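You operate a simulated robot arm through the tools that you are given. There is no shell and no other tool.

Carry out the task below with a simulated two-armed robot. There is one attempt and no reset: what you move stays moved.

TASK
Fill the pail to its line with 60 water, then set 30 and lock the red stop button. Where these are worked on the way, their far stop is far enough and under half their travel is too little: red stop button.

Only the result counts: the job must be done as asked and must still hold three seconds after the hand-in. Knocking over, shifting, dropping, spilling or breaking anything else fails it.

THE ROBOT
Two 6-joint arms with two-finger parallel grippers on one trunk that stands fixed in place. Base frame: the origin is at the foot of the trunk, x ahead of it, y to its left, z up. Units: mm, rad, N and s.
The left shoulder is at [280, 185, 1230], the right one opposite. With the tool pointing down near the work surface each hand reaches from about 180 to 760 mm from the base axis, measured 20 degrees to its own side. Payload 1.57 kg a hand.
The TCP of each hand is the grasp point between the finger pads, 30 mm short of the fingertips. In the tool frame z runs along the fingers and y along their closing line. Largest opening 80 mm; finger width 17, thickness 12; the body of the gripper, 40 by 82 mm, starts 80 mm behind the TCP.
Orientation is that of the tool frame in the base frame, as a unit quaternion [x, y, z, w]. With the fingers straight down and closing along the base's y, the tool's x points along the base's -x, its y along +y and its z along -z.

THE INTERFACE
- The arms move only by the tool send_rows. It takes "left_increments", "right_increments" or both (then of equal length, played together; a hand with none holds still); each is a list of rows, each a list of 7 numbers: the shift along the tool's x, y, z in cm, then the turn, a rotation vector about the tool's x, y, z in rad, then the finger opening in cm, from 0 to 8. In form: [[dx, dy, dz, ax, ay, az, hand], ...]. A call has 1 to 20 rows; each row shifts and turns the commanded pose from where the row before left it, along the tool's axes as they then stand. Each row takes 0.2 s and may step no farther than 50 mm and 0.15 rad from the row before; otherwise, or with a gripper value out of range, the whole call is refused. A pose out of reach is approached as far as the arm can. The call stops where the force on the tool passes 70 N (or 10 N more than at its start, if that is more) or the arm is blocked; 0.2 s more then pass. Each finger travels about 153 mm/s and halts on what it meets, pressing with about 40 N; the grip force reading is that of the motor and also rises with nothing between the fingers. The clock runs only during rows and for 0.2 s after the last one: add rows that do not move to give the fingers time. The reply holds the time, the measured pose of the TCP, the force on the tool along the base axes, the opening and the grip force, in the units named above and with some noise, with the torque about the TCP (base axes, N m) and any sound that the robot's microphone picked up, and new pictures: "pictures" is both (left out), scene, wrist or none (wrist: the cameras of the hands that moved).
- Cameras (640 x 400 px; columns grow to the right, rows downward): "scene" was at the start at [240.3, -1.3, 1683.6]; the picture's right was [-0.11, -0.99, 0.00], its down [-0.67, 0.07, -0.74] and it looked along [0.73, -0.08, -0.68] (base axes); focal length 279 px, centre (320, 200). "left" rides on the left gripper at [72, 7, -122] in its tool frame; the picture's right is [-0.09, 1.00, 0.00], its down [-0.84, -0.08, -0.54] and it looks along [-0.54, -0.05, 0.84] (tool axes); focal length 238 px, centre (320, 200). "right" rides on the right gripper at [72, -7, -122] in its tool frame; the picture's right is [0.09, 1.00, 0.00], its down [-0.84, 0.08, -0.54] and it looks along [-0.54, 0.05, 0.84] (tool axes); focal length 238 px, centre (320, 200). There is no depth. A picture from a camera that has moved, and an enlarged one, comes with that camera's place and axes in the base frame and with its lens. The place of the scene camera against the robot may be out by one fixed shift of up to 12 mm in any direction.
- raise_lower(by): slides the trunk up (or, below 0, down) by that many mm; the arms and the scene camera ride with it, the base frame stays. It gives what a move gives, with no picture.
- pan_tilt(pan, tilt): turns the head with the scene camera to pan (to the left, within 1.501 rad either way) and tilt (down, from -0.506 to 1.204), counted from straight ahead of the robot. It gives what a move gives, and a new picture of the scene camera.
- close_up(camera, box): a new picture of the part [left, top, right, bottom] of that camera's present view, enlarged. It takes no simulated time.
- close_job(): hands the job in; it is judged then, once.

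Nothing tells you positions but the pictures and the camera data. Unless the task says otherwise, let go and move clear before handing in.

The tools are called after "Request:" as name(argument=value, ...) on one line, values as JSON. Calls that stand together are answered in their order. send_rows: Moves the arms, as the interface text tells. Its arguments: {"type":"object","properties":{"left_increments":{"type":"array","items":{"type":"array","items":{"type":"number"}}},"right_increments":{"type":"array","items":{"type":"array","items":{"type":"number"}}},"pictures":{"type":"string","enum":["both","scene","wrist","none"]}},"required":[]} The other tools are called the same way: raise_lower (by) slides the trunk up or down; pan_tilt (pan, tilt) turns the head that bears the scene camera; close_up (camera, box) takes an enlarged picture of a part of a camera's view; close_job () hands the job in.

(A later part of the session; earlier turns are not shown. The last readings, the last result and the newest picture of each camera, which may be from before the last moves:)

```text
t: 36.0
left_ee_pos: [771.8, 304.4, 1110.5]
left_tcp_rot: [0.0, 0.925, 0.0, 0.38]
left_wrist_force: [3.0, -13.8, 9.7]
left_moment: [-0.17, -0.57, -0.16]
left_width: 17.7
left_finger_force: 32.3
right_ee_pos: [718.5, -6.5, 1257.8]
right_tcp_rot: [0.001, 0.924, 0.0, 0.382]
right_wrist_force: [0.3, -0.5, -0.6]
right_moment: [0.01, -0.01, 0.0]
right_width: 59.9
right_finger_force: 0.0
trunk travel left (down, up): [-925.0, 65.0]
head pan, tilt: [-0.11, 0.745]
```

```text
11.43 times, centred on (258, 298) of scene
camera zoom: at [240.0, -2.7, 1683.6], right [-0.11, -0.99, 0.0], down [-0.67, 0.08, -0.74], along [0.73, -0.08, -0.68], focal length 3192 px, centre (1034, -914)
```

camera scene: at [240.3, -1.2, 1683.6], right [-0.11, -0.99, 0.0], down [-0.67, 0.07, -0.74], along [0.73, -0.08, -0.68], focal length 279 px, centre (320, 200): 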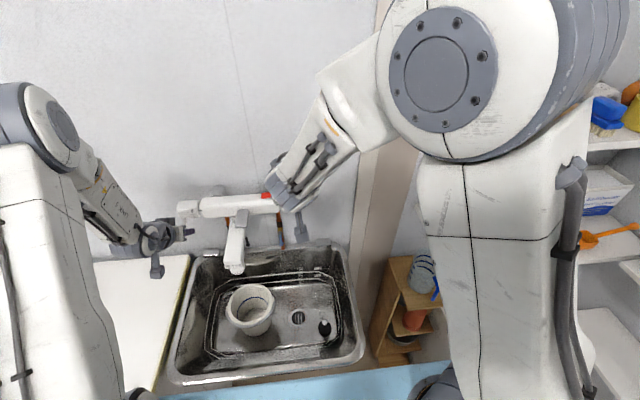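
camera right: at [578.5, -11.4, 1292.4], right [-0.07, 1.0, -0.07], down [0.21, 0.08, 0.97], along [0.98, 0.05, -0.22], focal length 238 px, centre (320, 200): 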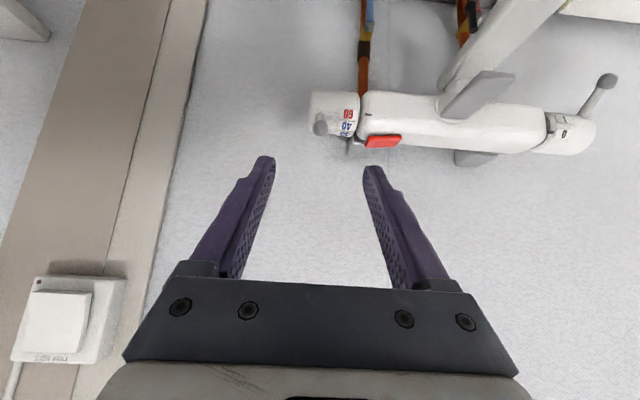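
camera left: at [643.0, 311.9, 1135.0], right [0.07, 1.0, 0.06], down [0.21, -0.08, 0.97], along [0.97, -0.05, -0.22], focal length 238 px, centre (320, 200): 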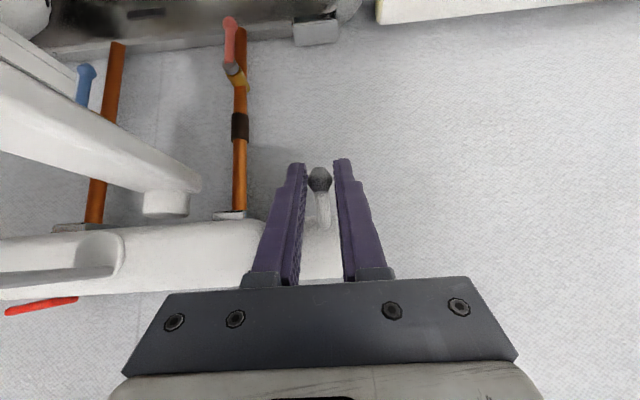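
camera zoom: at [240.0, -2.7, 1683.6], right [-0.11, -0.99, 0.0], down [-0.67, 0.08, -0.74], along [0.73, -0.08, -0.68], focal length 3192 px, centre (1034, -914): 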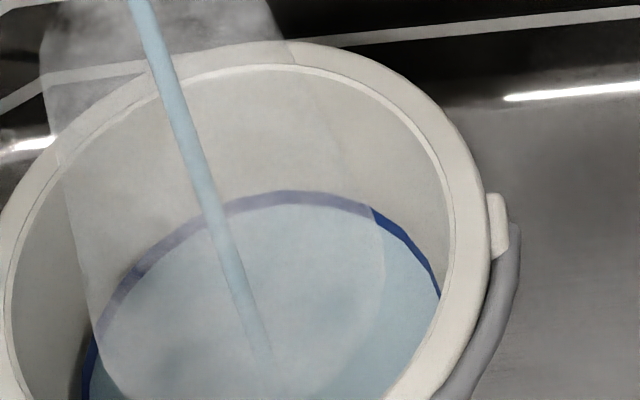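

It's creeping up slowly into the line. I'll hold about three more seconds to reach its middle.

Request:
send_rows(left_increments=[[0, -0.1, 0, 0, 0, 0, 0], [0, 0, 0, 0, 0, 0, 0], [0, 0, 0, 0, 0, 0, 0], [0, 0, 0, 0, 0, 0, 0], [0, 0, 0, 0, 0, 0, 0], [0, 0, 0, 0, 0, 0, 0], [0, 0, 0, 0, 0, 0, 0], [0, 0, 0, 0, 0, 0, 0], [0, 0, 0, 0, 0, 0, 0], [0, 0, 0, 0, 0, 0, 0], [0, 0, 0, 0, 0, 0, 0], [0, 0, 0, 0, 0, 0, 0]], pictures="none")

Request:
close_up(camera="scene", box=[235, 280, 280, 315])

Request:
close_up(camera="scene", box=[250, 285, 275, 303])

```text
t: 38.6
left_ee_pos: [771.9, 304.3, 1110.0]
left_tcp_rot: [0.0, 0.925, 0.0, 0.381]
left_wrist_force: [6.1, -3.6, 4.7]
left_moment: [-0.05, -0.16, 0.0]
left_width: 17.3
left_finger_force: 32.3
right_ee_pos: [718.7, -5.9, 1257.7]
right_tcp_rot: [0.0, 0.925, 0.0, 0.381]
right_wrist_force: [-0.2, 0.3, 0.2]
right_moment: [0.0, 0.01, -0.01]
right_width: 60.0
right_finger_force: 0.1
trunk travel left (down, up): [-925.0, 65.0]
head pan, tilt: [-0.11, 0.745]
```

```text
11.43 times, centred on (258, 298) of scene
camera zoom: at [240.5, -1.9, 1683.5], right [-0.11, -0.99, 0.0], down [-0.67, 0.07, -0.74], along [0.73, -0.08, -0.68], focal length 3192 px, centre (1034, -914)
```

zoom: 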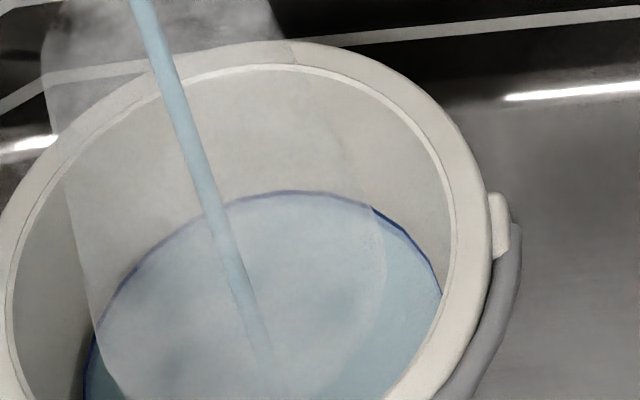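

```text
16.00 times, centred on (262, 294) of scene
camera zoom: at [240.5, -1.9, 1683.5], right [-0.11, -0.99, 0.0], down [-0.67, 0.07, -0.74], along [0.73, -0.08, -0.68], focal length 4468 px, centre (1240, -1304)
```

zoom: 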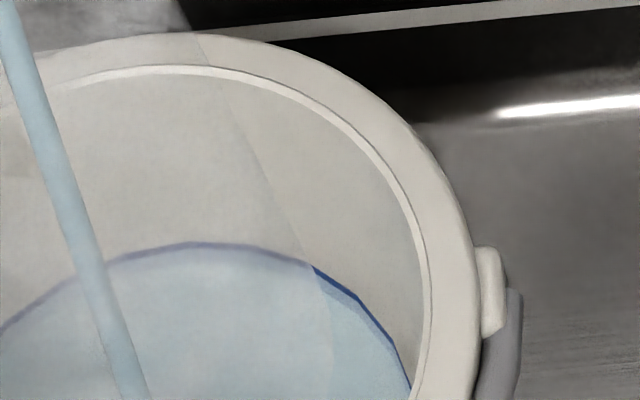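

The water is now in the upper part of the line. I'll close the handle right away.

Request:
send_rows(left_increments=[[0.15, 0, 0.9, 0, 0, 0, 0], [0.05, 0, 0.4, 0, 0, 0, 0]], pictures="none")

Request:
close_up(camera="scene", box=[235, 265, 280, 315])

Request:
close_up(camera="scene", box=[160, 190, 260, 252])

```text
t: 39.2
left_ee_pos: [777.7, 304.7, 1099.6]
left_tcp_rot: [0.0, 0.925, 0.001, 0.381]
left_wrist_force: [-5.3, -4.5, 12.6]
left_moment: [-0.06, -0.94, -0.04]
left_width: 18.2
left_finger_force: 32.2
right_ee_pos: [716.4, -6.3, 1257.3]
right_tcp_rot: [0.001, 0.924, -0.001, 0.382]
right_wrist_force: [-0.9, 0.0, 1.3]
right_moment: [-0.01, -0.04, 0.04]
right_width: 60.0
right_finger_force: 0.0
trunk travel left (down, up): [-925.0, 65.0]
head pan, tilt: [-0.11, 0.745]
```

```text
8.00 times, centred on (258, 290) of scene
camera zoom: at [239.3, -2.1, 1683.8], right [-0.11, -0.99, 0.0], down [-0.67, 0.07, -0.74], along [0.73, -0.08, -0.68], focal length 2234 px, centre (820, -520)
```

zoom: 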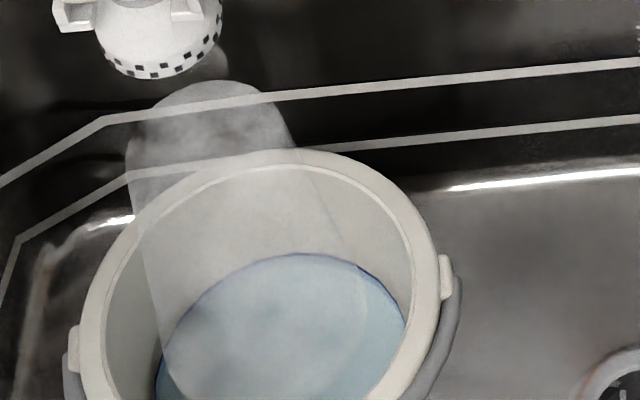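

```text
6.40 times, centred on (210, 221) of scene
camera zoom: at [239.3, -2.1, 1683.8], right [-0.11, -0.99, 0.0], down [-0.67, 0.07, -0.74], along [0.73, -0.08, -0.68], focal length 1787 px, centre (1024, 66)
```

zoom: 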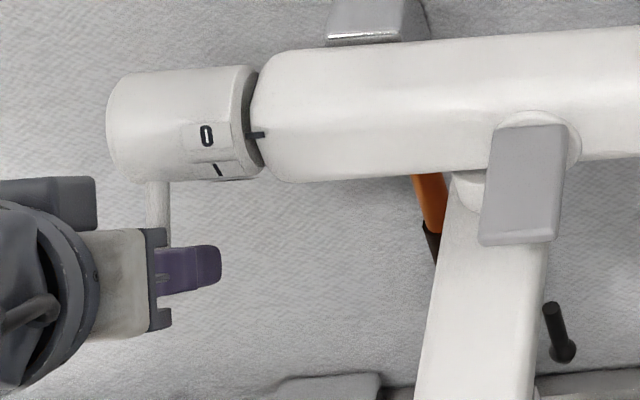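

The stream has stopped with the water at the line and the handle at 0. I'll release the left hand and back it away.

Request:
send_rows(left_increments=[[0, 0, 0, 0, 0, 0, 4], [0, 0, 0, 0, 0, 0, 6], [0, 0, -4, 0, 0, 0, 6], [0, 0, -4, 0, 0, 0, 6], [0, 0, -3, 0, 0, 0, 6], [0, 0, 0, 0, 0, 0, 6]])

Request:
close_up(camera="scene", box=[235, 265, 280, 315])

Request:
close_up(camera="left", box=[220, 60, 420, 220])

Request:
close_up(camera="right", box=[260, 60, 460, 190])

```text
t: 40.6
left_ee_pos: [702.2, 305.1, 1177.8]
left_tcp_rot: [0.0, 0.925, 0.0, 0.38]
left_wrist_force: [-0.3, -0.4, 0.0]
left_moment: [-0.01, 0.01, 0.02]
left_width: 60.2
left_finger_force: 0.0
right_ee_pos: [717.4, -5.2, 1258.2]
right_tcp_rot: [0.0, 0.925, 0.0, 0.381]
right_wrist_force: [-0.5, 0.0, -0.9]
right_moment: [-0.03, 0.03, 0.01]
right_width: 60.0
right_finger_force: 0.1
trunk travel left (down, up): [-925.0, 65.0]
head pan, tilt: [-0.11, 0.745]
camera scene: at [240.2, -1.6, 1683.6], right [-0.11, -0.99, 0.0], down [-0.67, 0.07, -0.74], along [0.73, -0.08, -0.68], focal length 279 px, centre (320, 200)
camera left: at [566.3, 312.6, 1213.8], right [0.07, 1.0, 0.06], down [0.21, -0.08, 0.97], along [0.97, -0.05, -0.22], focal length 238 px, centre (320, 200)
```

scene: 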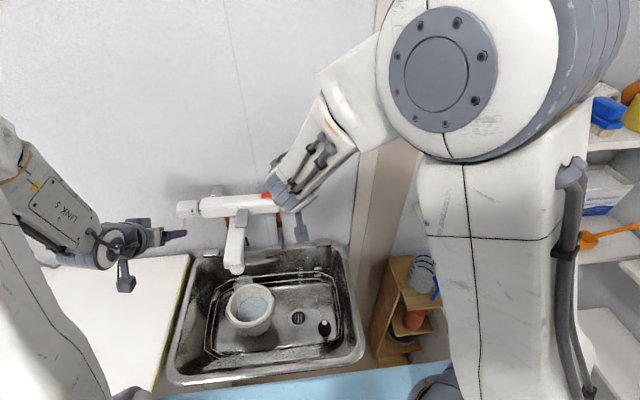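
left: 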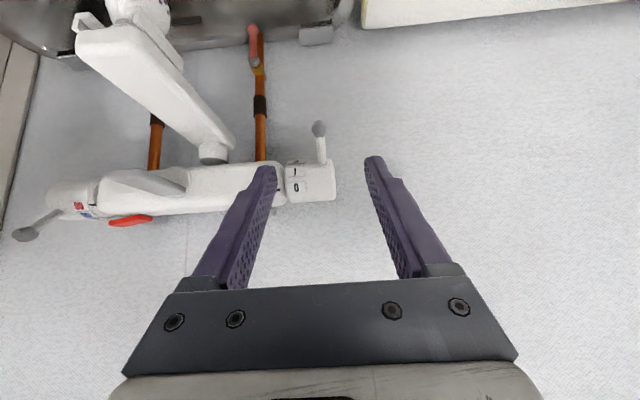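

```text
8.00 times, centred on (258, 290) of scene
camera zoom: at [240.2, -1.6, 1683.6], right [-0.11, -0.99, 0.0], down [-0.67, 0.07, -0.74], along [0.73, -0.08, -0.68], focal length 2234 px, centre (820, -520)
```

zoom: 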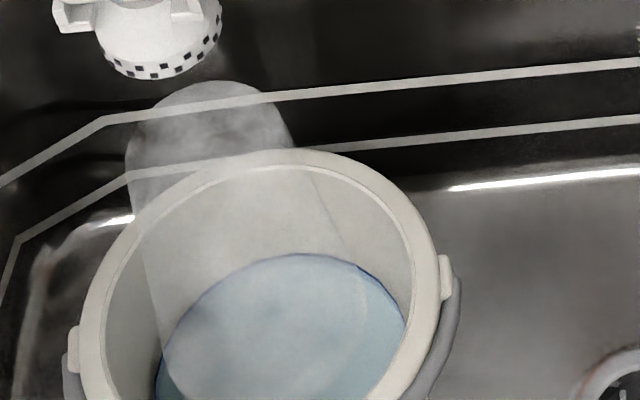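

```text
2.50 times, centred on (320, 140) of left
camera zoom: at [566.3, 312.6, 1213.8], right [0.07, 1.0, 0.06], down [0.21, -0.08, 0.97], along [0.97, -0.05, -0.22], focal length 596 px, centre (320, 350)
```

zoom: 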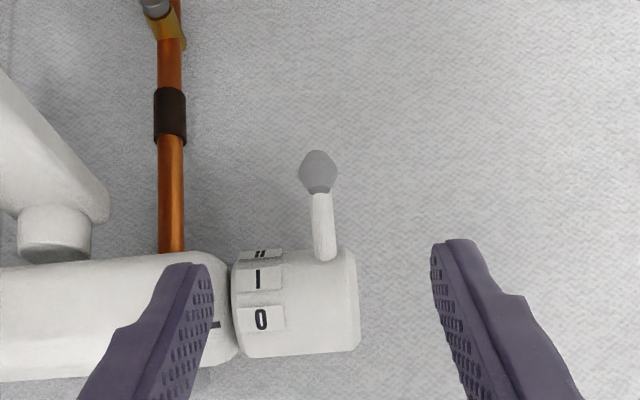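

```text
3.08 times, centred on (360, 125) of right
camera zoom: at [578.9, -11.8, 1292.2], right [-0.07, 1.0, -0.07], down [0.21, 0.08, 0.97], along [0.98, 0.05, -0.22], focal length 733 px, centre (197, 431)
```

zoom: 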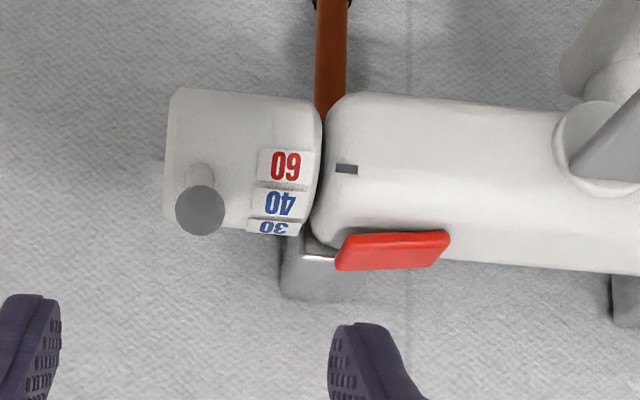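

The level holds at the line and the dial still shows 60. Now the right hand regrips the dial knob near (793, -5, 1174) to bring it back toward 30.

Request:
send_rows(right_increments=[[0.15, 0, 2.57, 0, 0, 0, 6], [0.15, 0, 2.57, 0, 0, 0, 6], [0.15, 0, 2.57, 0, 0, 0, 6], [0.15, 0, 2.57, 0, 0, 0, 6], [0, 0, 0, 0, 0, 0, 3], [0, 0, 0, 0, 0, 0, 0], [0, 0, 0, 0, 0, 0, 0]], pictures="none")

Request:
close_up(camera="right", box=[220, 120, 460, 280])

```text
t: 42.2
left_ee_pos: [702.9, 307.4, 1177.0]
left_tcp_rot: [0.0, 0.925, 0.0, 0.38]
left_wrist_force: [-0.1, 0.1, -0.6]
left_moment: [0.01, 0.02, 0.0]
left_width: 60.1
left_finger_force: 0.1
right_ee_pos: [786.2, -5.2, 1179.2]
right_tcp_rot: [-0.001, 0.924, 0.001, 0.382]
right_wrist_force: [-1.3, 4.0, 1.4]
right_moment: [0.08, -0.06, 0.06]
right_width: 17.5
right_finger_force: 32.5
trunk travel left (down, up): [-925.0, 65.0]
head pan, tilt: [-0.11, 0.745]
```

```text
2.50 times, centred on (340, 200) of right
camera zoom: at [646.3, -11.4, 1214.0], right [-0.07, 1.0, -0.07], down [0.21, 0.08, 0.97], along [0.98, 0.05, -0.21], focal length 596 px, centre (270, 200)
```

zoom: 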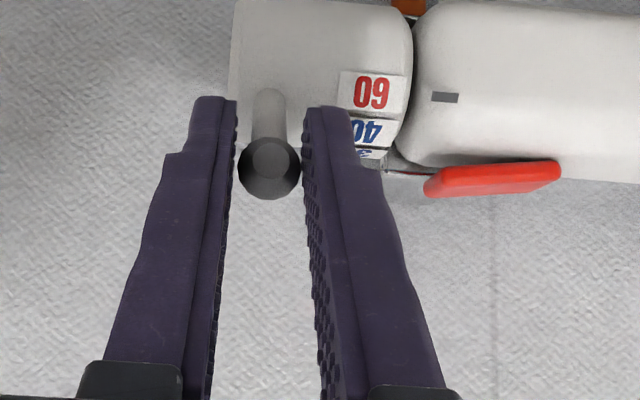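

The knob is gripped well. I'll swing the lever down along its arc about 45° and check.

Request:
send_rows(right_increments=[[0.52, 0, 0.02, 0, 0, 0, 0], [0.53, 0, 0.04, 0, 0, 0, 0], [0.51, 0, 0.1, 0, 0, 0, 0], [0.51, 0, 0.13, 0, 0, 0, 0], [0.49, 0, 0.19, 0, 0, 0, 0], [0.49, 0, 0.22, 0, 0, 0, 0], [0.44, 0, 0.28, 0, 0, 0, 0], [0.44, 0, 0.3, 0, 0, 0, 0], [0, 0, 0, 0, 0, 0, 0]], pictures="none")

Request:
close_up(camera="right", box=[220, 120, 460, 280])

Request:
close_up(camera="left", box=[0, 150, 160, 260])

```text
t: 44.2
left_ee_pos: [702.5, 305.8, 1177.1]
left_tcp_rot: [0.001, 0.925, -0.001, 0.38]
left_wrist_force: [0.2, -0.2, 0.2]
left_moment: [0.0, 0.0, 0.01]
left_width: 60.0
left_finger_force: 0.0
right_ee_pos: [765.6, -9.2, 1142.4]
right_tcp_rot: [0.002, 0.925, -0.003, 0.379]
right_wrist_force: [0.9, -0.6, 0.6]
right_moment: [0.03, -0.02, 0.01]
right_width: 0.0
right_finger_force: 21.3
trunk travel left (down, up): [-925.0, 65.0]
head pan, tilt: [-0.11, 0.745]
```

```text
2.50 times, centred on (340, 200) of right
camera zoom: at [626.9, -14.2, 1177.7], right [-0.06, 1.0, -0.07], down [0.22, 0.08, 0.97], along [0.97, 0.05, -0.22], focal length 596 px, centre (270, 200)
```

zoom: 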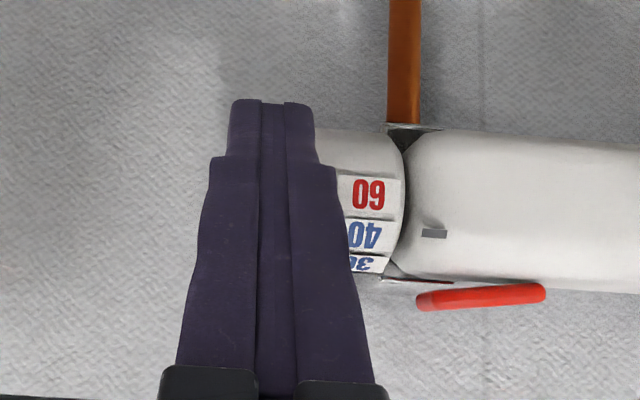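

```text
3.64 times, centred on (80, 205) of left
camera zoom: at [567.0, 312.4, 1213.3], right [0.07, 1.0, 0.06], down [0.21, -0.08, 0.97], along [0.97, -0.05, -0.22], focal length 867 px, centre (1193, 182)
```

zoom: 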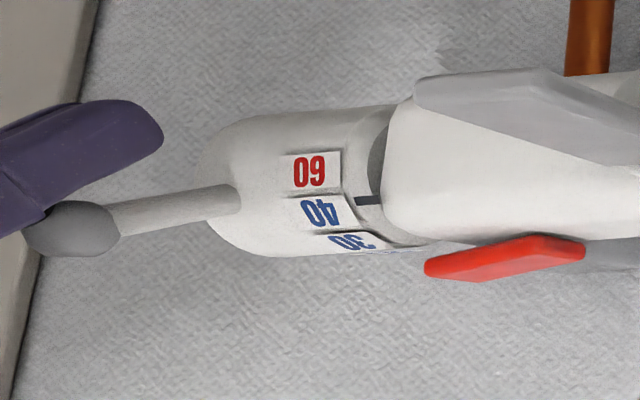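

The lever slipped out again at about 43, so I need shorter strokes. I'll back off, open, and look before gripping again.

Request:
send_rows(right_increments=[[0.3, 0, -4, 0, 0, 0, 0], [-1.56, 0, -0.85, 0, 0, 0, 0], [0, 0.1, 0, 0, 0, 0, 5], [0, 0, 0, 0, 0, 0, 5]], pictures="none")

Request:
close_up(camera="right", box=[220, 120, 460, 280])

Request:
close_up(camera="left", box=[0, 150, 160, 260])

```text
t: 45.2
left_ee_pos: [703.3, 305.6, 1177.7]
left_tcp_rot: [0.001, 0.925, 0.0, 0.38]
left_wrist_force: [0.5, -0.5, 0.8]
left_moment: [0.01, -0.02, -0.02]
left_width: 59.8
left_finger_force: 0.0
right_ee_pos: [741.5, -6.7, 1187.6]
right_tcp_rot: [0.001, 0.925, -0.001, 0.381]
right_wrist_force: [-0.7, 0.1, -0.1]
right_moment: [0.0, 0.02, 0.03]
right_width: 49.9
right_finger_force: 0.0
trunk travel left (down, up): [-925.0, 65.0]
head pan, tilt: [-0.11, 0.745]
```

```text
2.50 times, centred on (340, 200) of right
camera zoom: at [602.9, -12.4, 1222.4], right [-0.07, 1.0, -0.07], down [0.21, 0.08, 0.97], along [0.98, 0.05, -0.22], focal length 596 px, centre (270, 200)
```

zoom: 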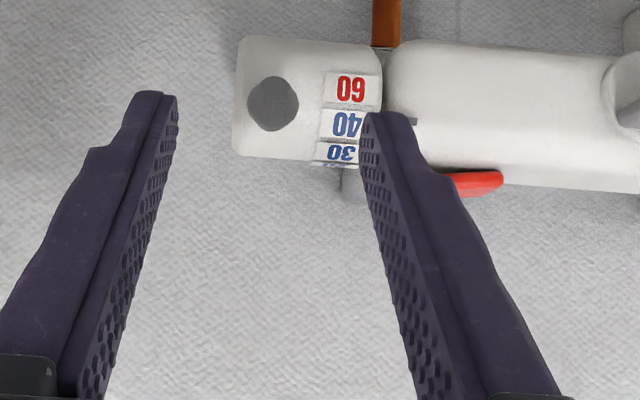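

```text
3.64 times, centred on (80, 205) of left
camera zoom: at [566.8, 312.9, 1213.5], right [0.07, 1.0, 0.06], down [0.21, -0.08, 0.97], along [0.97, -0.05, -0.22], focal length 867 px, centre (1193, 182)
```

zoom: 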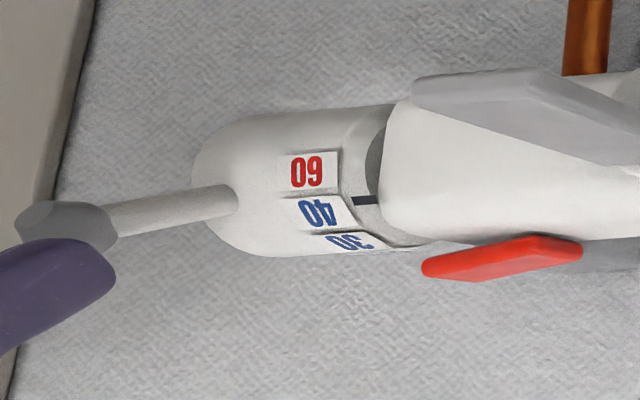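

The knob is at (775.5, -5, 1154). I'll regrip and swing down another 20°.

Request:
send_rows(right_increments=[[0, 0.08, 2, 0, 0, 0, 5], [0, 0.08, 2, 0, 0, 0, 5], [0, 0, 0, 0, 0, 0, 2], [0, 0, 0, 0, 0, 0, 0], [0, 0, 0, 0, 0, 0, 0], [0.47, 0, 0.24, 0, 0, 0, 0], [0.47, 0, 0.27, 0, 0, 0, 0], [0.43, 0, 0.32, 0, 0, 0, 0], [0.43, 0, 0.35, 0, 0, 0, 0], [0, 0, 0, 0, 0, 0, 0]], pictures="none")

Request:
close_up(camera="right", box=[220, 120, 460, 280])

Request:
close_up(camera="left", box=[0, 150, 160, 260])

```text
t: 47.4
left_ee_pos: [702.5, 304.9, 1178.1]
left_tcp_rot: [0.001, 0.925, 0.0, 0.381]
left_wrist_force: [-0.3, -0.8, -0.6]
left_moment: [0.01, 0.01, 0.0]
left_width: 60.1
left_finger_force: 0.0
right_ee_pos: [766.3, -3.5, 1139.2]
right_tcp_rot: [0.002, 0.924, 0.0, 0.383]
right_wrist_force: [4.0, -12.0, 14.3]
right_moment: [0.03, -0.93, -0.09]
right_width: 17.6
right_finger_force: 32.5
trunk travel left (down, up): [-925.0, 65.0]
head pan, tilt: [-0.11, 0.745]
```

```text
2.50 times, centred on (340, 200) of right
camera zoom: at [626.8, -10.9, 1173.2], right [-0.06, 1.0, -0.06], down [0.21, 0.08, 0.98], along [0.98, 0.05, -0.21], focal length 596 px, centre (270, 200)
```

zoom: 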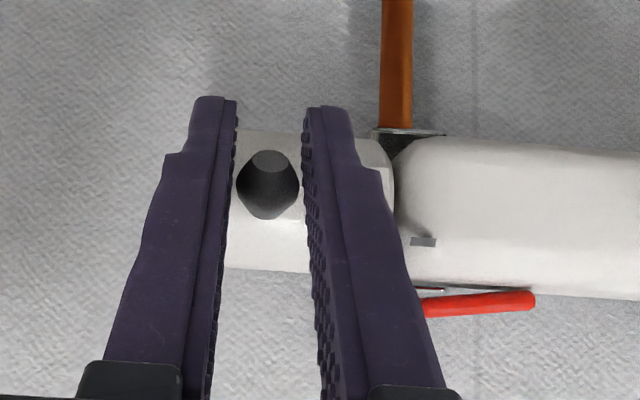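

```text
3.64 times, centred on (80, 205) of left
camera zoom: at [566.5, 312.0, 1213.9], right [0.07, 1.0, 0.07], down [0.21, -0.08, 0.97], along [0.97, -0.05, -0.22], focal length 867 px, centre (1193, 182)
```

zoom: 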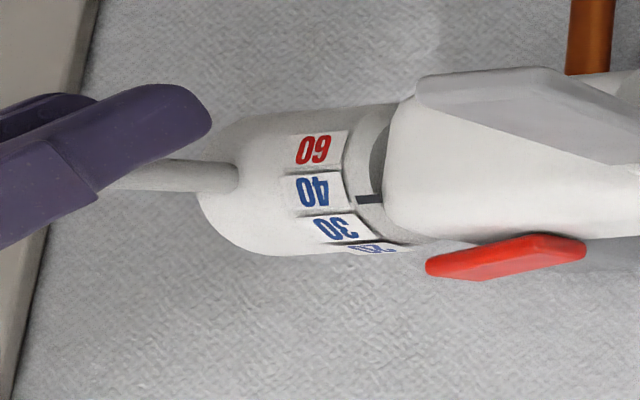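

The dial is about a third of the way from 40 to 30 with the grip holding. I'll go another 10°.

Request:
send_rows(right_increments=[[0.36, -0.1, 0.39, 0, 0, 0, 0], [0.36, -0.05, 0.41, 0, 0, 0, 0], [0, 0, 0, 0, 0, 0, 0]], pictures="none")

Request:
close_up(camera="right", box=[220, 120, 460, 280])

Request:
close_up(camera="left", box=[0, 150, 160, 260])

```text
t: 48.2
left_ee_pos: [701.7, 304.9, 1177.3]
left_tcp_rot: [0.0, 0.925, 0.0, 0.38]
left_wrist_force: [-0.4, 0.8, -0.1]
left_moment: [0.02, 0.0, -0.01]
left_width: 60.2
left_finger_force: 0.0
right_ee_pos: [765.5, -6.0, 1128.1]
right_tcp_rot: [0.0, 0.924, 0.0, 0.383]
right_wrist_force: [-4.0, -4.3, 13.3]
right_moment: [-0.02, -0.97, 0.02]
right_width: 17.8
right_finger_force: 32.4
trunk travel left (down, up): [-925.0, 65.0]
head pan, tilt: [-0.11, 0.745]
```

```text
2.50 times, centred on (340, 200) of right
camera zoom: at [626.2, -11.4, 1162.6], right [-0.07, 1.0, -0.07], down [0.21, 0.08, 0.97], along [0.98, 0.05, -0.21], focal length 596 px, centre (270, 200)
```

zoom: 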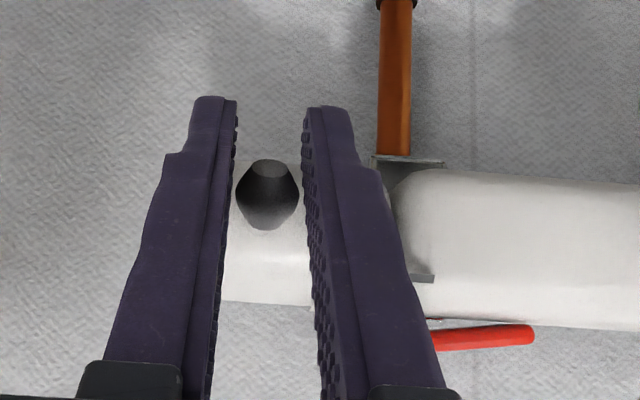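

```text
3.64 times, centred on (80, 205) of left
camera zoom: at [565.9, 312.7, 1214.0], right [0.07, 1.0, 0.07], down [0.21, -0.08, 0.97], along [0.97, -0.05, -0.22], focal length 867 px, centre (1193, 182)
```

zoom: 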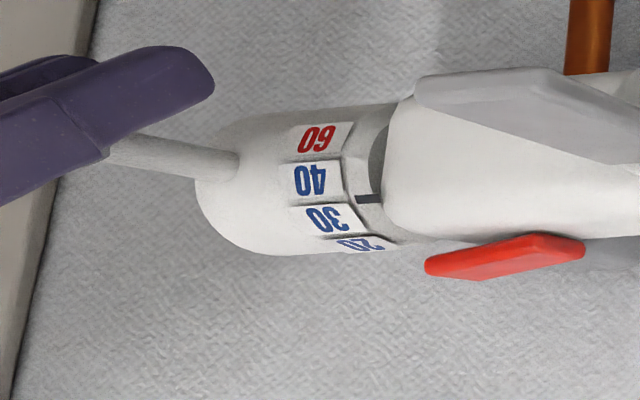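

About 13° remain to 30. I'll move another 10°.

Request:
send_rows(right_increments=[[0.29, 0, 0.45, 0, 0, 0, 0], [0.28, 0, 0.46, 0, 0, 0, 0], [0, 0, 0, 0, 0, 0, 0]], pictures="none")

Request:
close_up(camera="left", box=[40, 170, 120, 225])

Request:
close_up(camera="left", box=[0, 150, 160, 260])

```text
t: 49.0
left_ee_pos: [701.8, 305.5, 1177.9]
left_tcp_rot: [0.0, 0.925, 0.0, 0.38]
left_wrist_force: [-0.1, 0.2, -0.3]
left_moment: [-0.01, 0.01, 0.01]
left_width: 60.0
left_finger_force: 0.0
right_ee_pos: [765.8, -5.0, 1116.2]
right_tcp_rot: [-0.002, 0.925, 0.001, 0.381]
right_wrist_force: [-9.0, 2.2, 11.8]
right_moment: [0.04, -0.9, 0.08]
right_width: 17.5
right_finger_force: 32.0
trunk travel left (down, up): [-925.0, 65.0]
head pan, tilt: [-0.11, 0.745]
```

```text
7.27 times, centred on (80, 198) of left
camera zoom: at [565.7, 313.1, 1213.9], right [0.07, 1.0, 0.06], down [0.21, -0.08, 0.97], along [0.97, -0.05, -0.22], focal length 1734 px, centre (2066, 218)
```

zoom: 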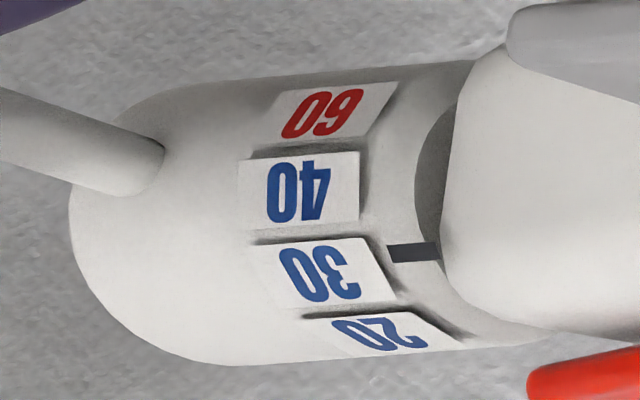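

```text
3.64 times, centred on (80, 205) of left
camera zoom: at [565.7, 313.1, 1213.9], right [0.07, 1.0, 0.06], down [0.21, -0.08, 0.97], along [0.97, -0.05, -0.22], focal length 867 px, centre (1193, 182)
```

zoom: 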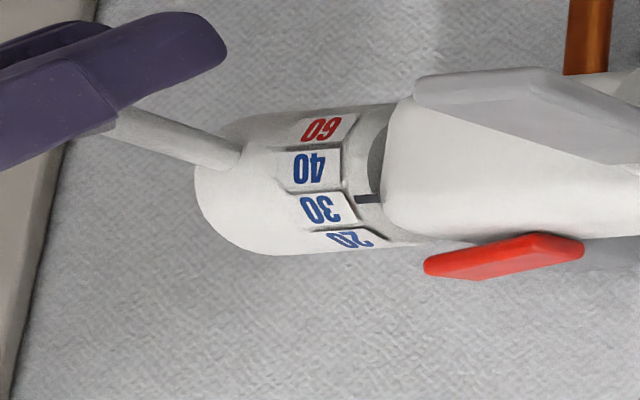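

30 is close to the pointer, but this view is oblique. I'll check from the scene and right cameras.

Request:
close_up(camera="scene", box=[255, 180, 311, 228])

Request:
close_up(camera="right", box=[220, 120, 460, 280])

```text
8.33 times, centred on (283, 204) of scene
camera zoom: at [239.1, -1.3, 1683.7], right [-0.11, -0.99, 0.0], down [-0.67, 0.07, -0.74], along [0.73, -0.08, -0.68], focal length 2327 px, centre (628, 167)
```

zoom: 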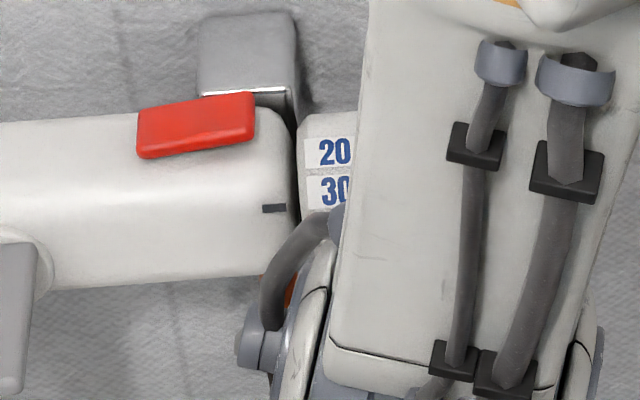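

```text
2.50 times, centred on (340, 200) of right
camera zoom: at [627.9, -11.5, 1151.7], right [-0.07, 1.0, -0.07], down [0.21, 0.08, 0.97], along [0.97, 0.05, -0.22], focal length 596 px, centre (270, 200)
```

zoom: 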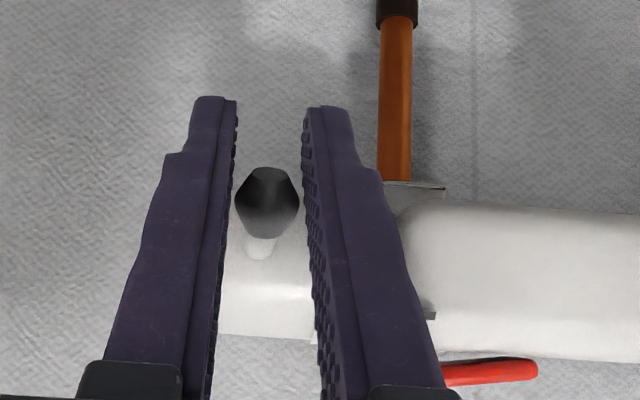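

The scene view shows 30 about 10 px short, roughly 8°. I'll move that much more.

Request:
send_rows(right_increments=[[0.22, 0, 0.36, 0, 0, 0, 0], [0.2, 0, 0.35, 0, 0, 0, 0], [0, 0, 0, 0, 0, 0, 0]], pictures="none")

Request:
close_up(camera="scene", box=[255, 180, 311, 228])

Request:
close_up(camera="left", box=[40, 170, 120, 225])

```text
t: 49.8
left_ee_pos: [702.5, 306.3, 1177.1]
left_tcp_rot: [0.0, 0.925, 0.0, 0.38]
left_wrist_force: [-0.1, 0.2, -0.2]
left_moment: [0.0, 0.01, 0.0]
left_width: 60.0
left_finger_force: 0.1
right_ee_pos: [768.9, -4.3, 1109.6]
right_tcp_rot: [0.0, 0.924, -0.001, 0.381]
right_wrist_force: [-12.5, 6.8, 10.4]
right_moment: [-0.03, -0.93, 0.02]
right_width: 17.5
right_finger_force: 32.2
trunk travel left (down, up): [-925.0, 65.0]
head pan, tilt: [-0.11, 0.745]
```

```text
8.33 times, centred on (283, 204) of scene
camera zoom: at [238.9, -1.0, 1683.8], right [-0.11, -0.99, 0.0], down [-0.67, 0.07, -0.74], along [0.73, -0.08, -0.68], focal length 2327 px, centre (628, 167)
```

zoom: 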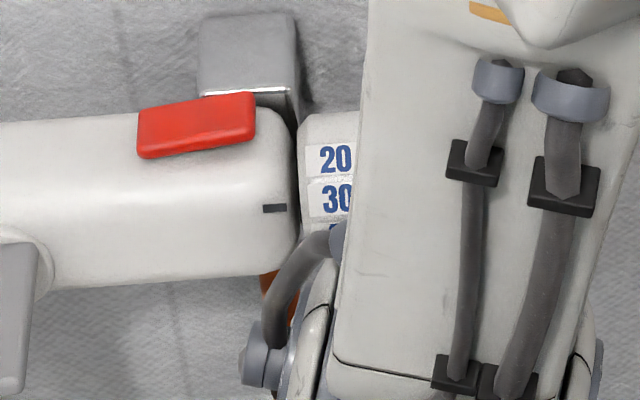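

```text
7.27 times, centred on (80, 198) of left
camera zoom: at [565.7, 313.3, 1213.9], right [0.07, 1.0, 0.06], down [0.21, -0.08, 0.97], along [0.97, -0.05, -0.22], focal length 1734 px, centre (2066, 218)
```

zoom: 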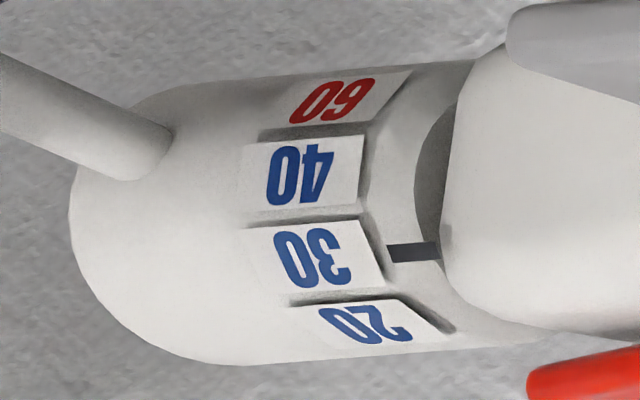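

Only about 2° remain compared with the starting picture. I'll nudge it and compare again.

Request:
send_rows(right_increments=[[0.1, 0, 0.2, 0, 0, 0, 0], [0, 0, 0, 0, 0, 0, 0]], pictures="none")

Request:
close_up(camera="scene", box=[255, 180, 311, 228])

```text
t: 50.4
left_ee_pos: [701.1, 306.2, 1178.6]
left_tcp_rot: [0.0, 0.925, 0.0, 0.381]
left_wrist_force: [-0.2, 0.8, -0.2]
left_moment: [-0.02, -0.01, 0.03]
left_width: 60.1
left_finger_force: 0.0
right_ee_pos: [770.1, -5.1, 1105.8]
right_tcp_rot: [-0.001, 0.924, 0.001, 0.382]
right_wrist_force: [-15.4, 9.3, 7.9]
right_moment: [-0.05, -0.93, 0.08]
right_width: 17.5
right_finger_force: 32.4
trunk travel left (down, up): [-925.0, 65.0]
head pan, tilt: [-0.11, 0.745]
```

```text
8.33 times, centred on (283, 204) of scene
camera zoom: at [238.8, -0.8, 1683.8], right [-0.11, -0.99, 0.0], down [-0.67, 0.07, -0.74], along [0.73, -0.08, -0.68], focal length 2327 px, centre (628, 167)
```

zoom: 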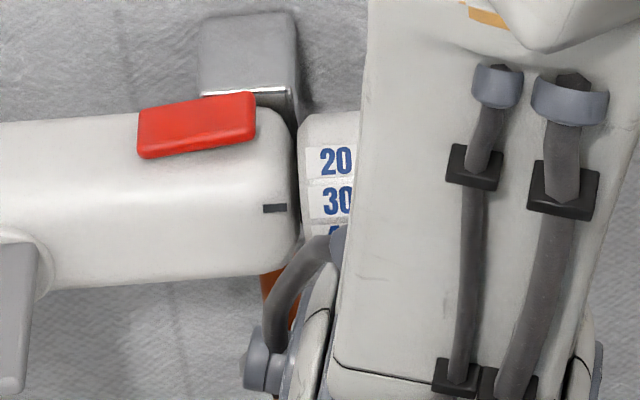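

The labels match the starting picture at 30. I'll release and back off, then check again.

Request:
send_rows(right_increments=[[0, 0, 0, 0, 0, 0, 3], [0, 0, 0, 0, 0, 0, 6], [0, 0, -4, 0, 0, 0, 6], [0, 0, -4, 0, 0, 0, 6], [-2, 0, -4, 0, 0, 0, 6], [-2, 0, -4, 0, 0, 0, 6], [0, 0, 0, 0, 0, 0, 6]])

Request:
close_up(camera="scene", box=[255, 180, 311, 228])

Request:
close_up(camera="right", box=[260, 40, 460, 170])

Request:
close_up(camera="scene", box=[235, 265, 280, 315])

```text
t: 52.0
left_ee_pos: [702.3, 305.8, 1178.1]
left_tcp_rot: [-0.001, 0.925, 0.001, 0.381]
left_wrist_force: [-0.3, -0.7, -0.2]
left_moment: [-0.02, -0.05, -0.04]
left_width: 59.8
left_finger_force: 0.0
right_ee_pos: [685.4, -5.7, 1250.8]
right_tcp_rot: [-0.001, 0.925, 0.0, 0.381]
right_wrist_force: [-0.9, -0.6, 0.6]
right_moment: [-0.01, 0.0, 0.04]
right_width: 60.0
right_finger_force: 0.1
trunk travel left (down, up): [-925.0, 65.0]
head pan, tilt: [-0.11, 0.745]
camera scene: at [239.9, -1.7, 1683.6], right [-0.11, -0.99, 0.0], down [-0.67, 0.07, -0.74], along [0.73, -0.08, -0.68], focal length 279 px, centre (320, 200)
camera right: at [545.8, -11.5, 1285.0], right [-0.07, 1.0, -0.06], down [0.21, 0.08, 0.97], along [0.98, 0.05, -0.22], focal length 238 px, centre (320, 200)
```

scene: 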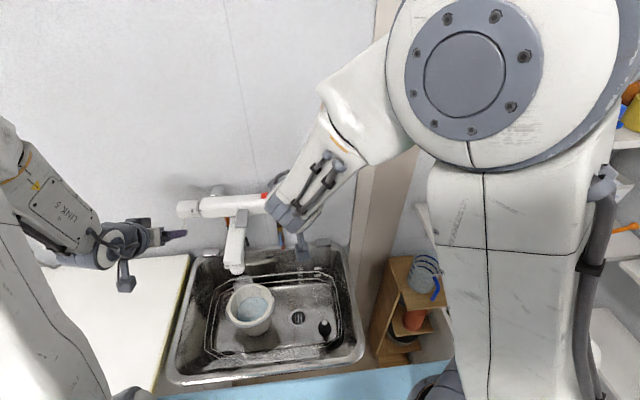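
right: 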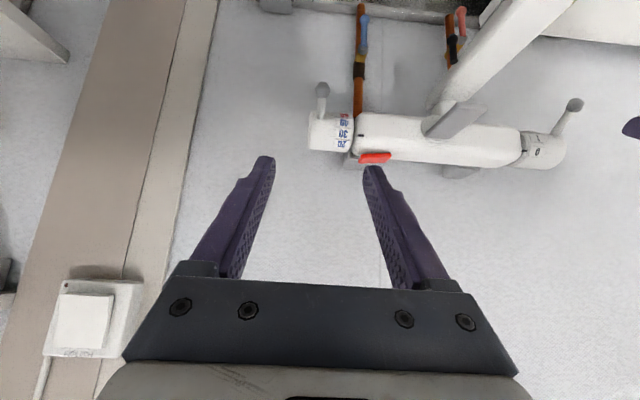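

```text
8.33 times, centred on (283, 204) of scene
camera zoom: at [239.9, -1.7, 1683.6], right [-0.11, -0.99, 0.0], down [-0.67, 0.07, -0.74], along [0.73, -0.08, -0.68], focal length 2327 px, centre (628, 167)
```

zoom: 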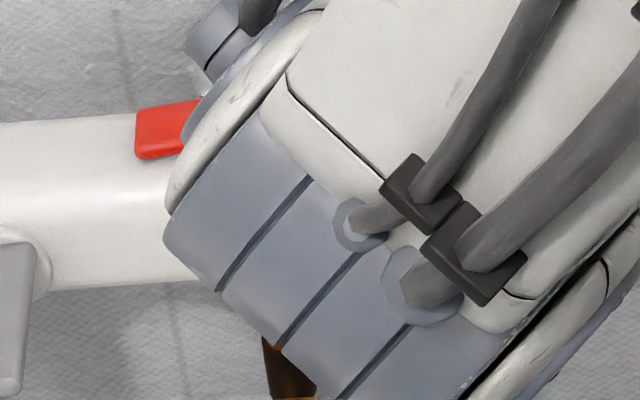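

```text
3.08 times, centred on (360, 105) of right
camera zoom: at [545.8, -11.5, 1285.0], right [-0.07, 1.0, -0.06], down [0.21, 0.08, 0.97], along [0.98, 0.05, -0.22], focal length 733 px, centre (197, 492)
```

zoom: 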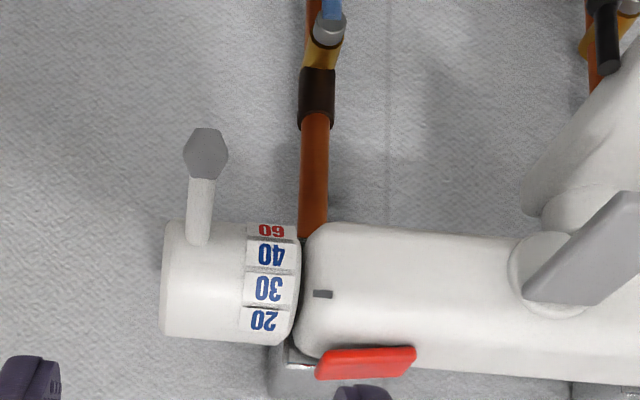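

```text
8.00 times, centred on (258, 290) of scene
camera zoom: at [239.9, -1.7, 1683.6], right [-0.11, -0.99, 0.0], down [-0.67, 0.07, -0.74], along [0.73, -0.08, -0.68], focal length 2234 px, centre (820, -520)
```

zoom: 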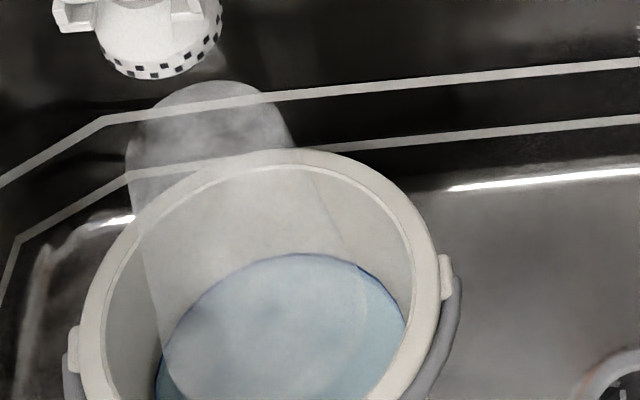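

The dial rests at 30 and the water is steady at the line. Now I'll bring the right hand, closed and steeper, above the raised right end of the red rocker near (833, 62).

Request:
send_rows(right_increments=[[0, 0, 0, 0, 0.1267, 0, 3], [0, 0, 0, 0, 0.1267, 0, 0], [0, 0, 0, 0, 0.1267, 0, 0], [-2.94, 1.69, 1.75, 0, 0, 0, 0], [-2.94, 1.69, 1.75, 0, 0, 0, 0], [-2.94, 1.69, 1.75, 0, 0, 0, 0], [-2.94, 1.69, 1.75, 0, 0, 0, 0], [0, 0, 0, 0, 0, 0, 0]])

Request:
close_up(camera="scene", box=[220, 160, 310, 225])

Request:
close_up(camera="right", box=[180, 20, 440, 200])

Request:
close_up(camera="left", box=[40, 150, 220, 270])

```text
t: 53.8
left_ee_pos: [702.4, 306.7, 1176.6]
left_tcp_rot: [0.0, 0.925, 0.0, 0.38]
left_wrist_force: [0.0, -0.4, -0.9]
left_moment: [0.03, 0.0, 0.0]
left_width: 60.0
left_finger_force: 0.2
right_ee_pos: [823.4, 64.7, 1231.8]
right_tcp_rot: [0.0, 0.98, 0.001, 0.199]
right_wrist_force: [0.8, -0.7, 0.0]
right_moment: [-0.03, 0.0, -0.01]
right_width: 0.2
right_finger_force: 21.2
trunk travel left (down, up): [-925.0, 65.0]
head pan, tilt: [-0.11, 0.745]
camera scene: at [240.8, -1.4, 1683.5], right [-0.11, -0.99, 0.0], down [-0.67, 0.07, -0.73], along [0.73, -0.08, -0.68], focal length 279 px, centre (320, 200)
camera right: at [706.9, 58.7, 1314.4], right [-0.08, 1.0, -0.04], down [0.56, 0.08, 0.83], along [0.83, 0.05, -0.56], focal length 238 px, centre (320, 200)
```

scene: 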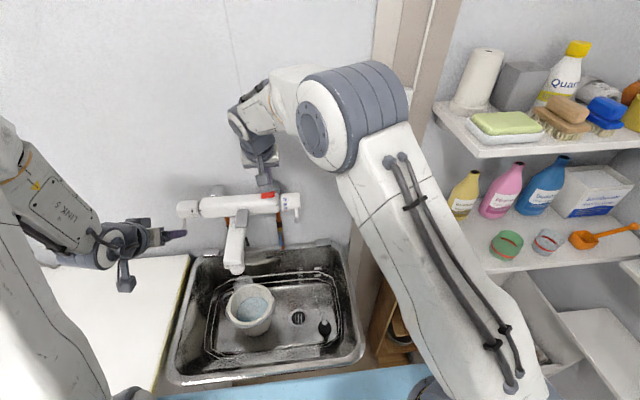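
right: 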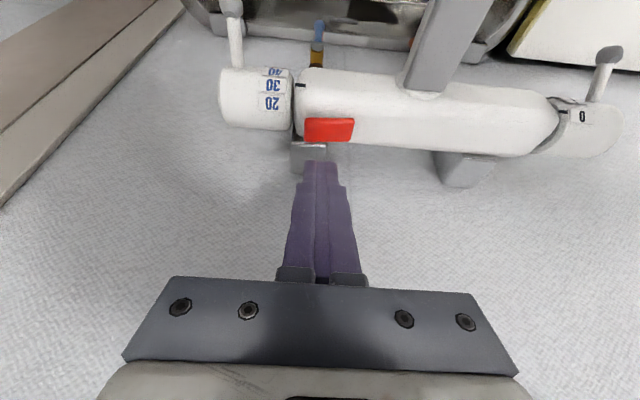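

```text
6.15 times, centred on (265, 192) of scene
camera zoom: at [240.8, -1.4, 1683.5], right [-0.11, -0.99, 0.0], down [-0.67, 0.07, -0.73], along [0.73, -0.08, -0.68], focal length 1718 px, centre (658, 246)
```

zoom: 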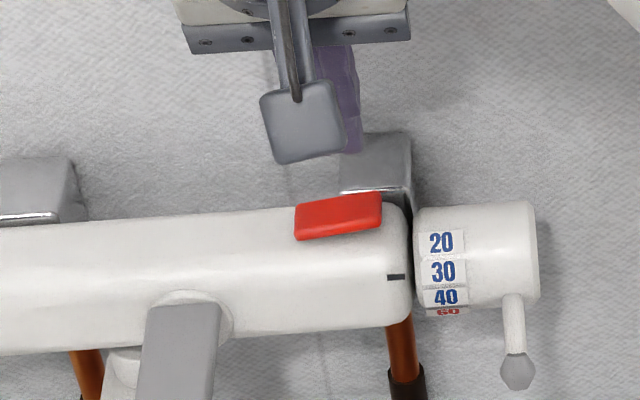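

```text
2.22 times, centred on (310, 110) of right
camera zoom: at [706.9, 58.7, 1314.4], right [-0.08, 1.0, -0.04], down [0.56, 0.08, 0.83], along [0.83, 0.05, -0.56], focal length 530 px, centre (342, 400)
```

zoom: 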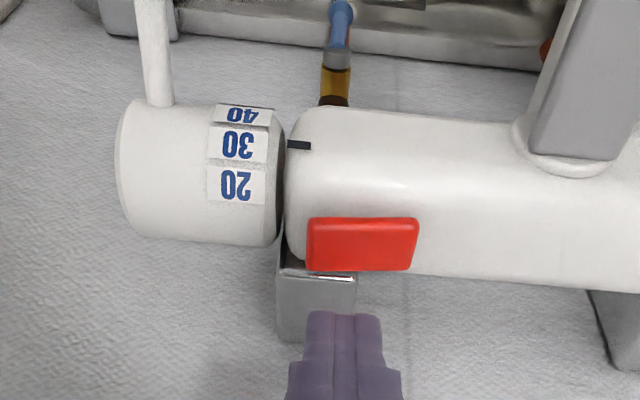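

```text
3.33 times, centred on (130, 210) of left
camera zoom: at [567.1, 312.9, 1213.3], right [0.07, 1.0, 0.06], down [0.21, -0.08, 0.97], along [0.97, -0.05, -0.22], focal length 794 px, centre (953, 167)
```

zoom: 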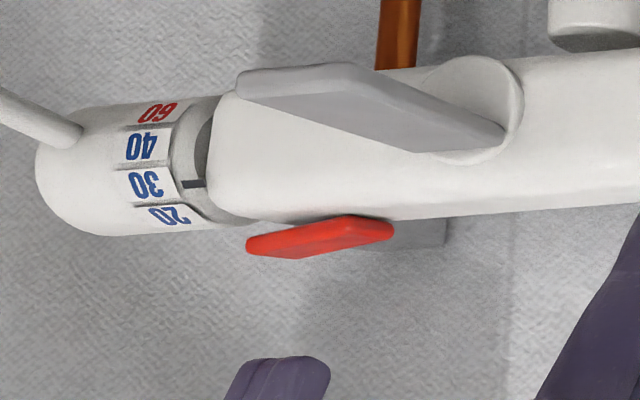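

The fingertips are over the right half of the rocker and the dial still matches 30. I'll shift 3 mm right and press down.

Request:
send_rows(right_increments=[[0.389, -0.3, 0.921, 0, 0, 0, 0], [0.389, 0, 0.921, 0, 0, 0, 0], [0.389, 0, 0.921, 0, 0, 0, 0], [0.16, 0, 0.368, 0, 0, 0, 0], [0, 0, 0, 0, 0, 0, 0]], pictures="none")

Request:
close_up(camera="left", box=[40, 150, 220, 270])

Request:
close_up(camera="scene", box=[220, 160, 310, 225])

```text
t: 55.0
left_ee_pos: [702.3, 305.5, 1177.3]
left_tcp_rot: [0.001, 0.925, -0.001, 0.38]
left_wrist_force: [-0.4, 0.0, 0.3]
left_moment: [0.01, -0.01, -0.01]
left_width: 60.0
left_finger_force: 0.1
right_ee_pos: [821.3, 59.8, 1195.0]
right_tcp_rot: [0.0, 0.98, 0.0, 0.2]
right_wrist_force: [-0.6, -0.2, -0.3]
right_moment: [0.01, 0.02, 0.02]
right_width: 0.0
right_finger_force: 21.2
trunk travel left (down, up): [-925.0, 65.0]
head pan, tilt: [-0.11, 0.745]
```

```text
3.33 times, centred on (130, 210) of left
camera zoom: at [566.8, 312.7, 1213.5], right [0.07, 1.0, 0.06], down [0.21, -0.08, 0.97], along [0.97, -0.05, -0.22], focal length 794 px, centre (953, 167)
```

zoom: 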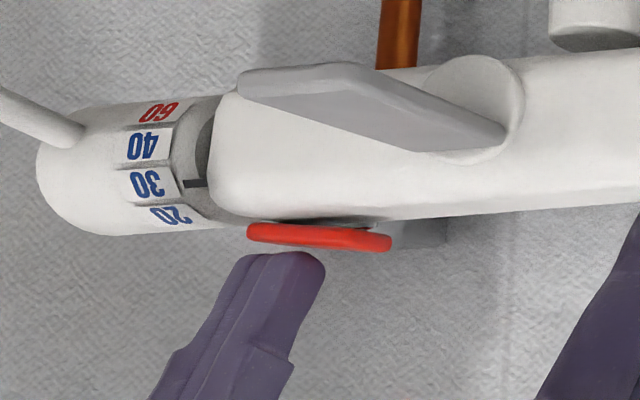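

```text
6.15 times, centred on (265, 192) of scene
camera zoom: at [240.3, -1.6, 1683.6], right [-0.11, -0.99, 0.0], down [-0.67, 0.07, -0.74], along [0.73, -0.08, -0.68], focal length 1718 px, centre (658, 246)
```

zoom: 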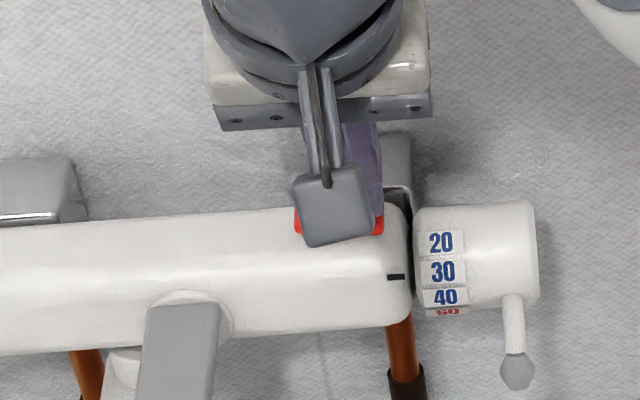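

The rocker has tipped back and snapped over. I'll press a little deeper to make sure it is at its far stop.

Request:
send_rows(right_increments=[[0.117, 0, 0.276, 0, 0, 0, 0], [0.078, 0, 0.184, 0, 0, 0, 0], [0, 0, 0, 0, 0, 0, 0]], pictures="none")

Request:
close_up(camera="left", box=[40, 150, 220, 270])

```text
t: 55.8
left_ee_pos: [701.1, 304.0, 1179.5]
left_tcp_rot: [0.0, 0.925, 0.001, 0.381]
left_wrist_force: [-0.2, 0.5, 0.1]
left_moment: [0.02, 0.01, 0.0]
left_width: 59.7
left_finger_force: 0.0
right_ee_pos: [821.0, 59.1, 1194.8]
right_tcp_rot: [0.0, 0.979, 0.002, 0.204]
right_wrist_force: [-11.0, -5.1, 29.3]
right_moment: [0.12, 0.15, 0.06]
right_width: 0.0
right_finger_force: 21.5
trunk travel left (down, up): [-925.0, 65.0]
head pan, tilt: [-0.11, 0.745]
```

```text
3.33 times, centred on (130, 210) of left
camera zoom: at [565.1, 312.3, 1214.8], right [0.07, 1.0, 0.07], down [0.21, -0.08, 0.97], along [0.97, -0.05, -0.22], focal length 794 px, centre (953, 167)
```

zoom: 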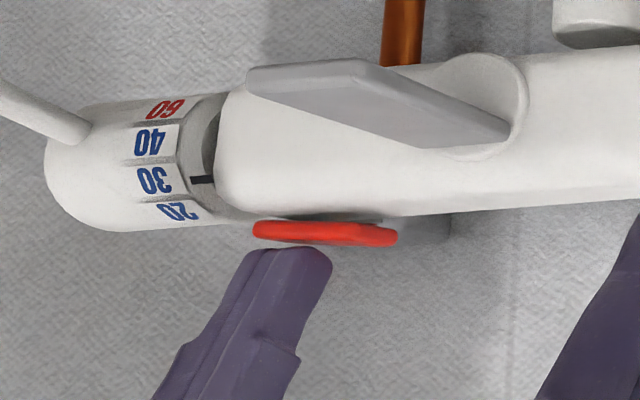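

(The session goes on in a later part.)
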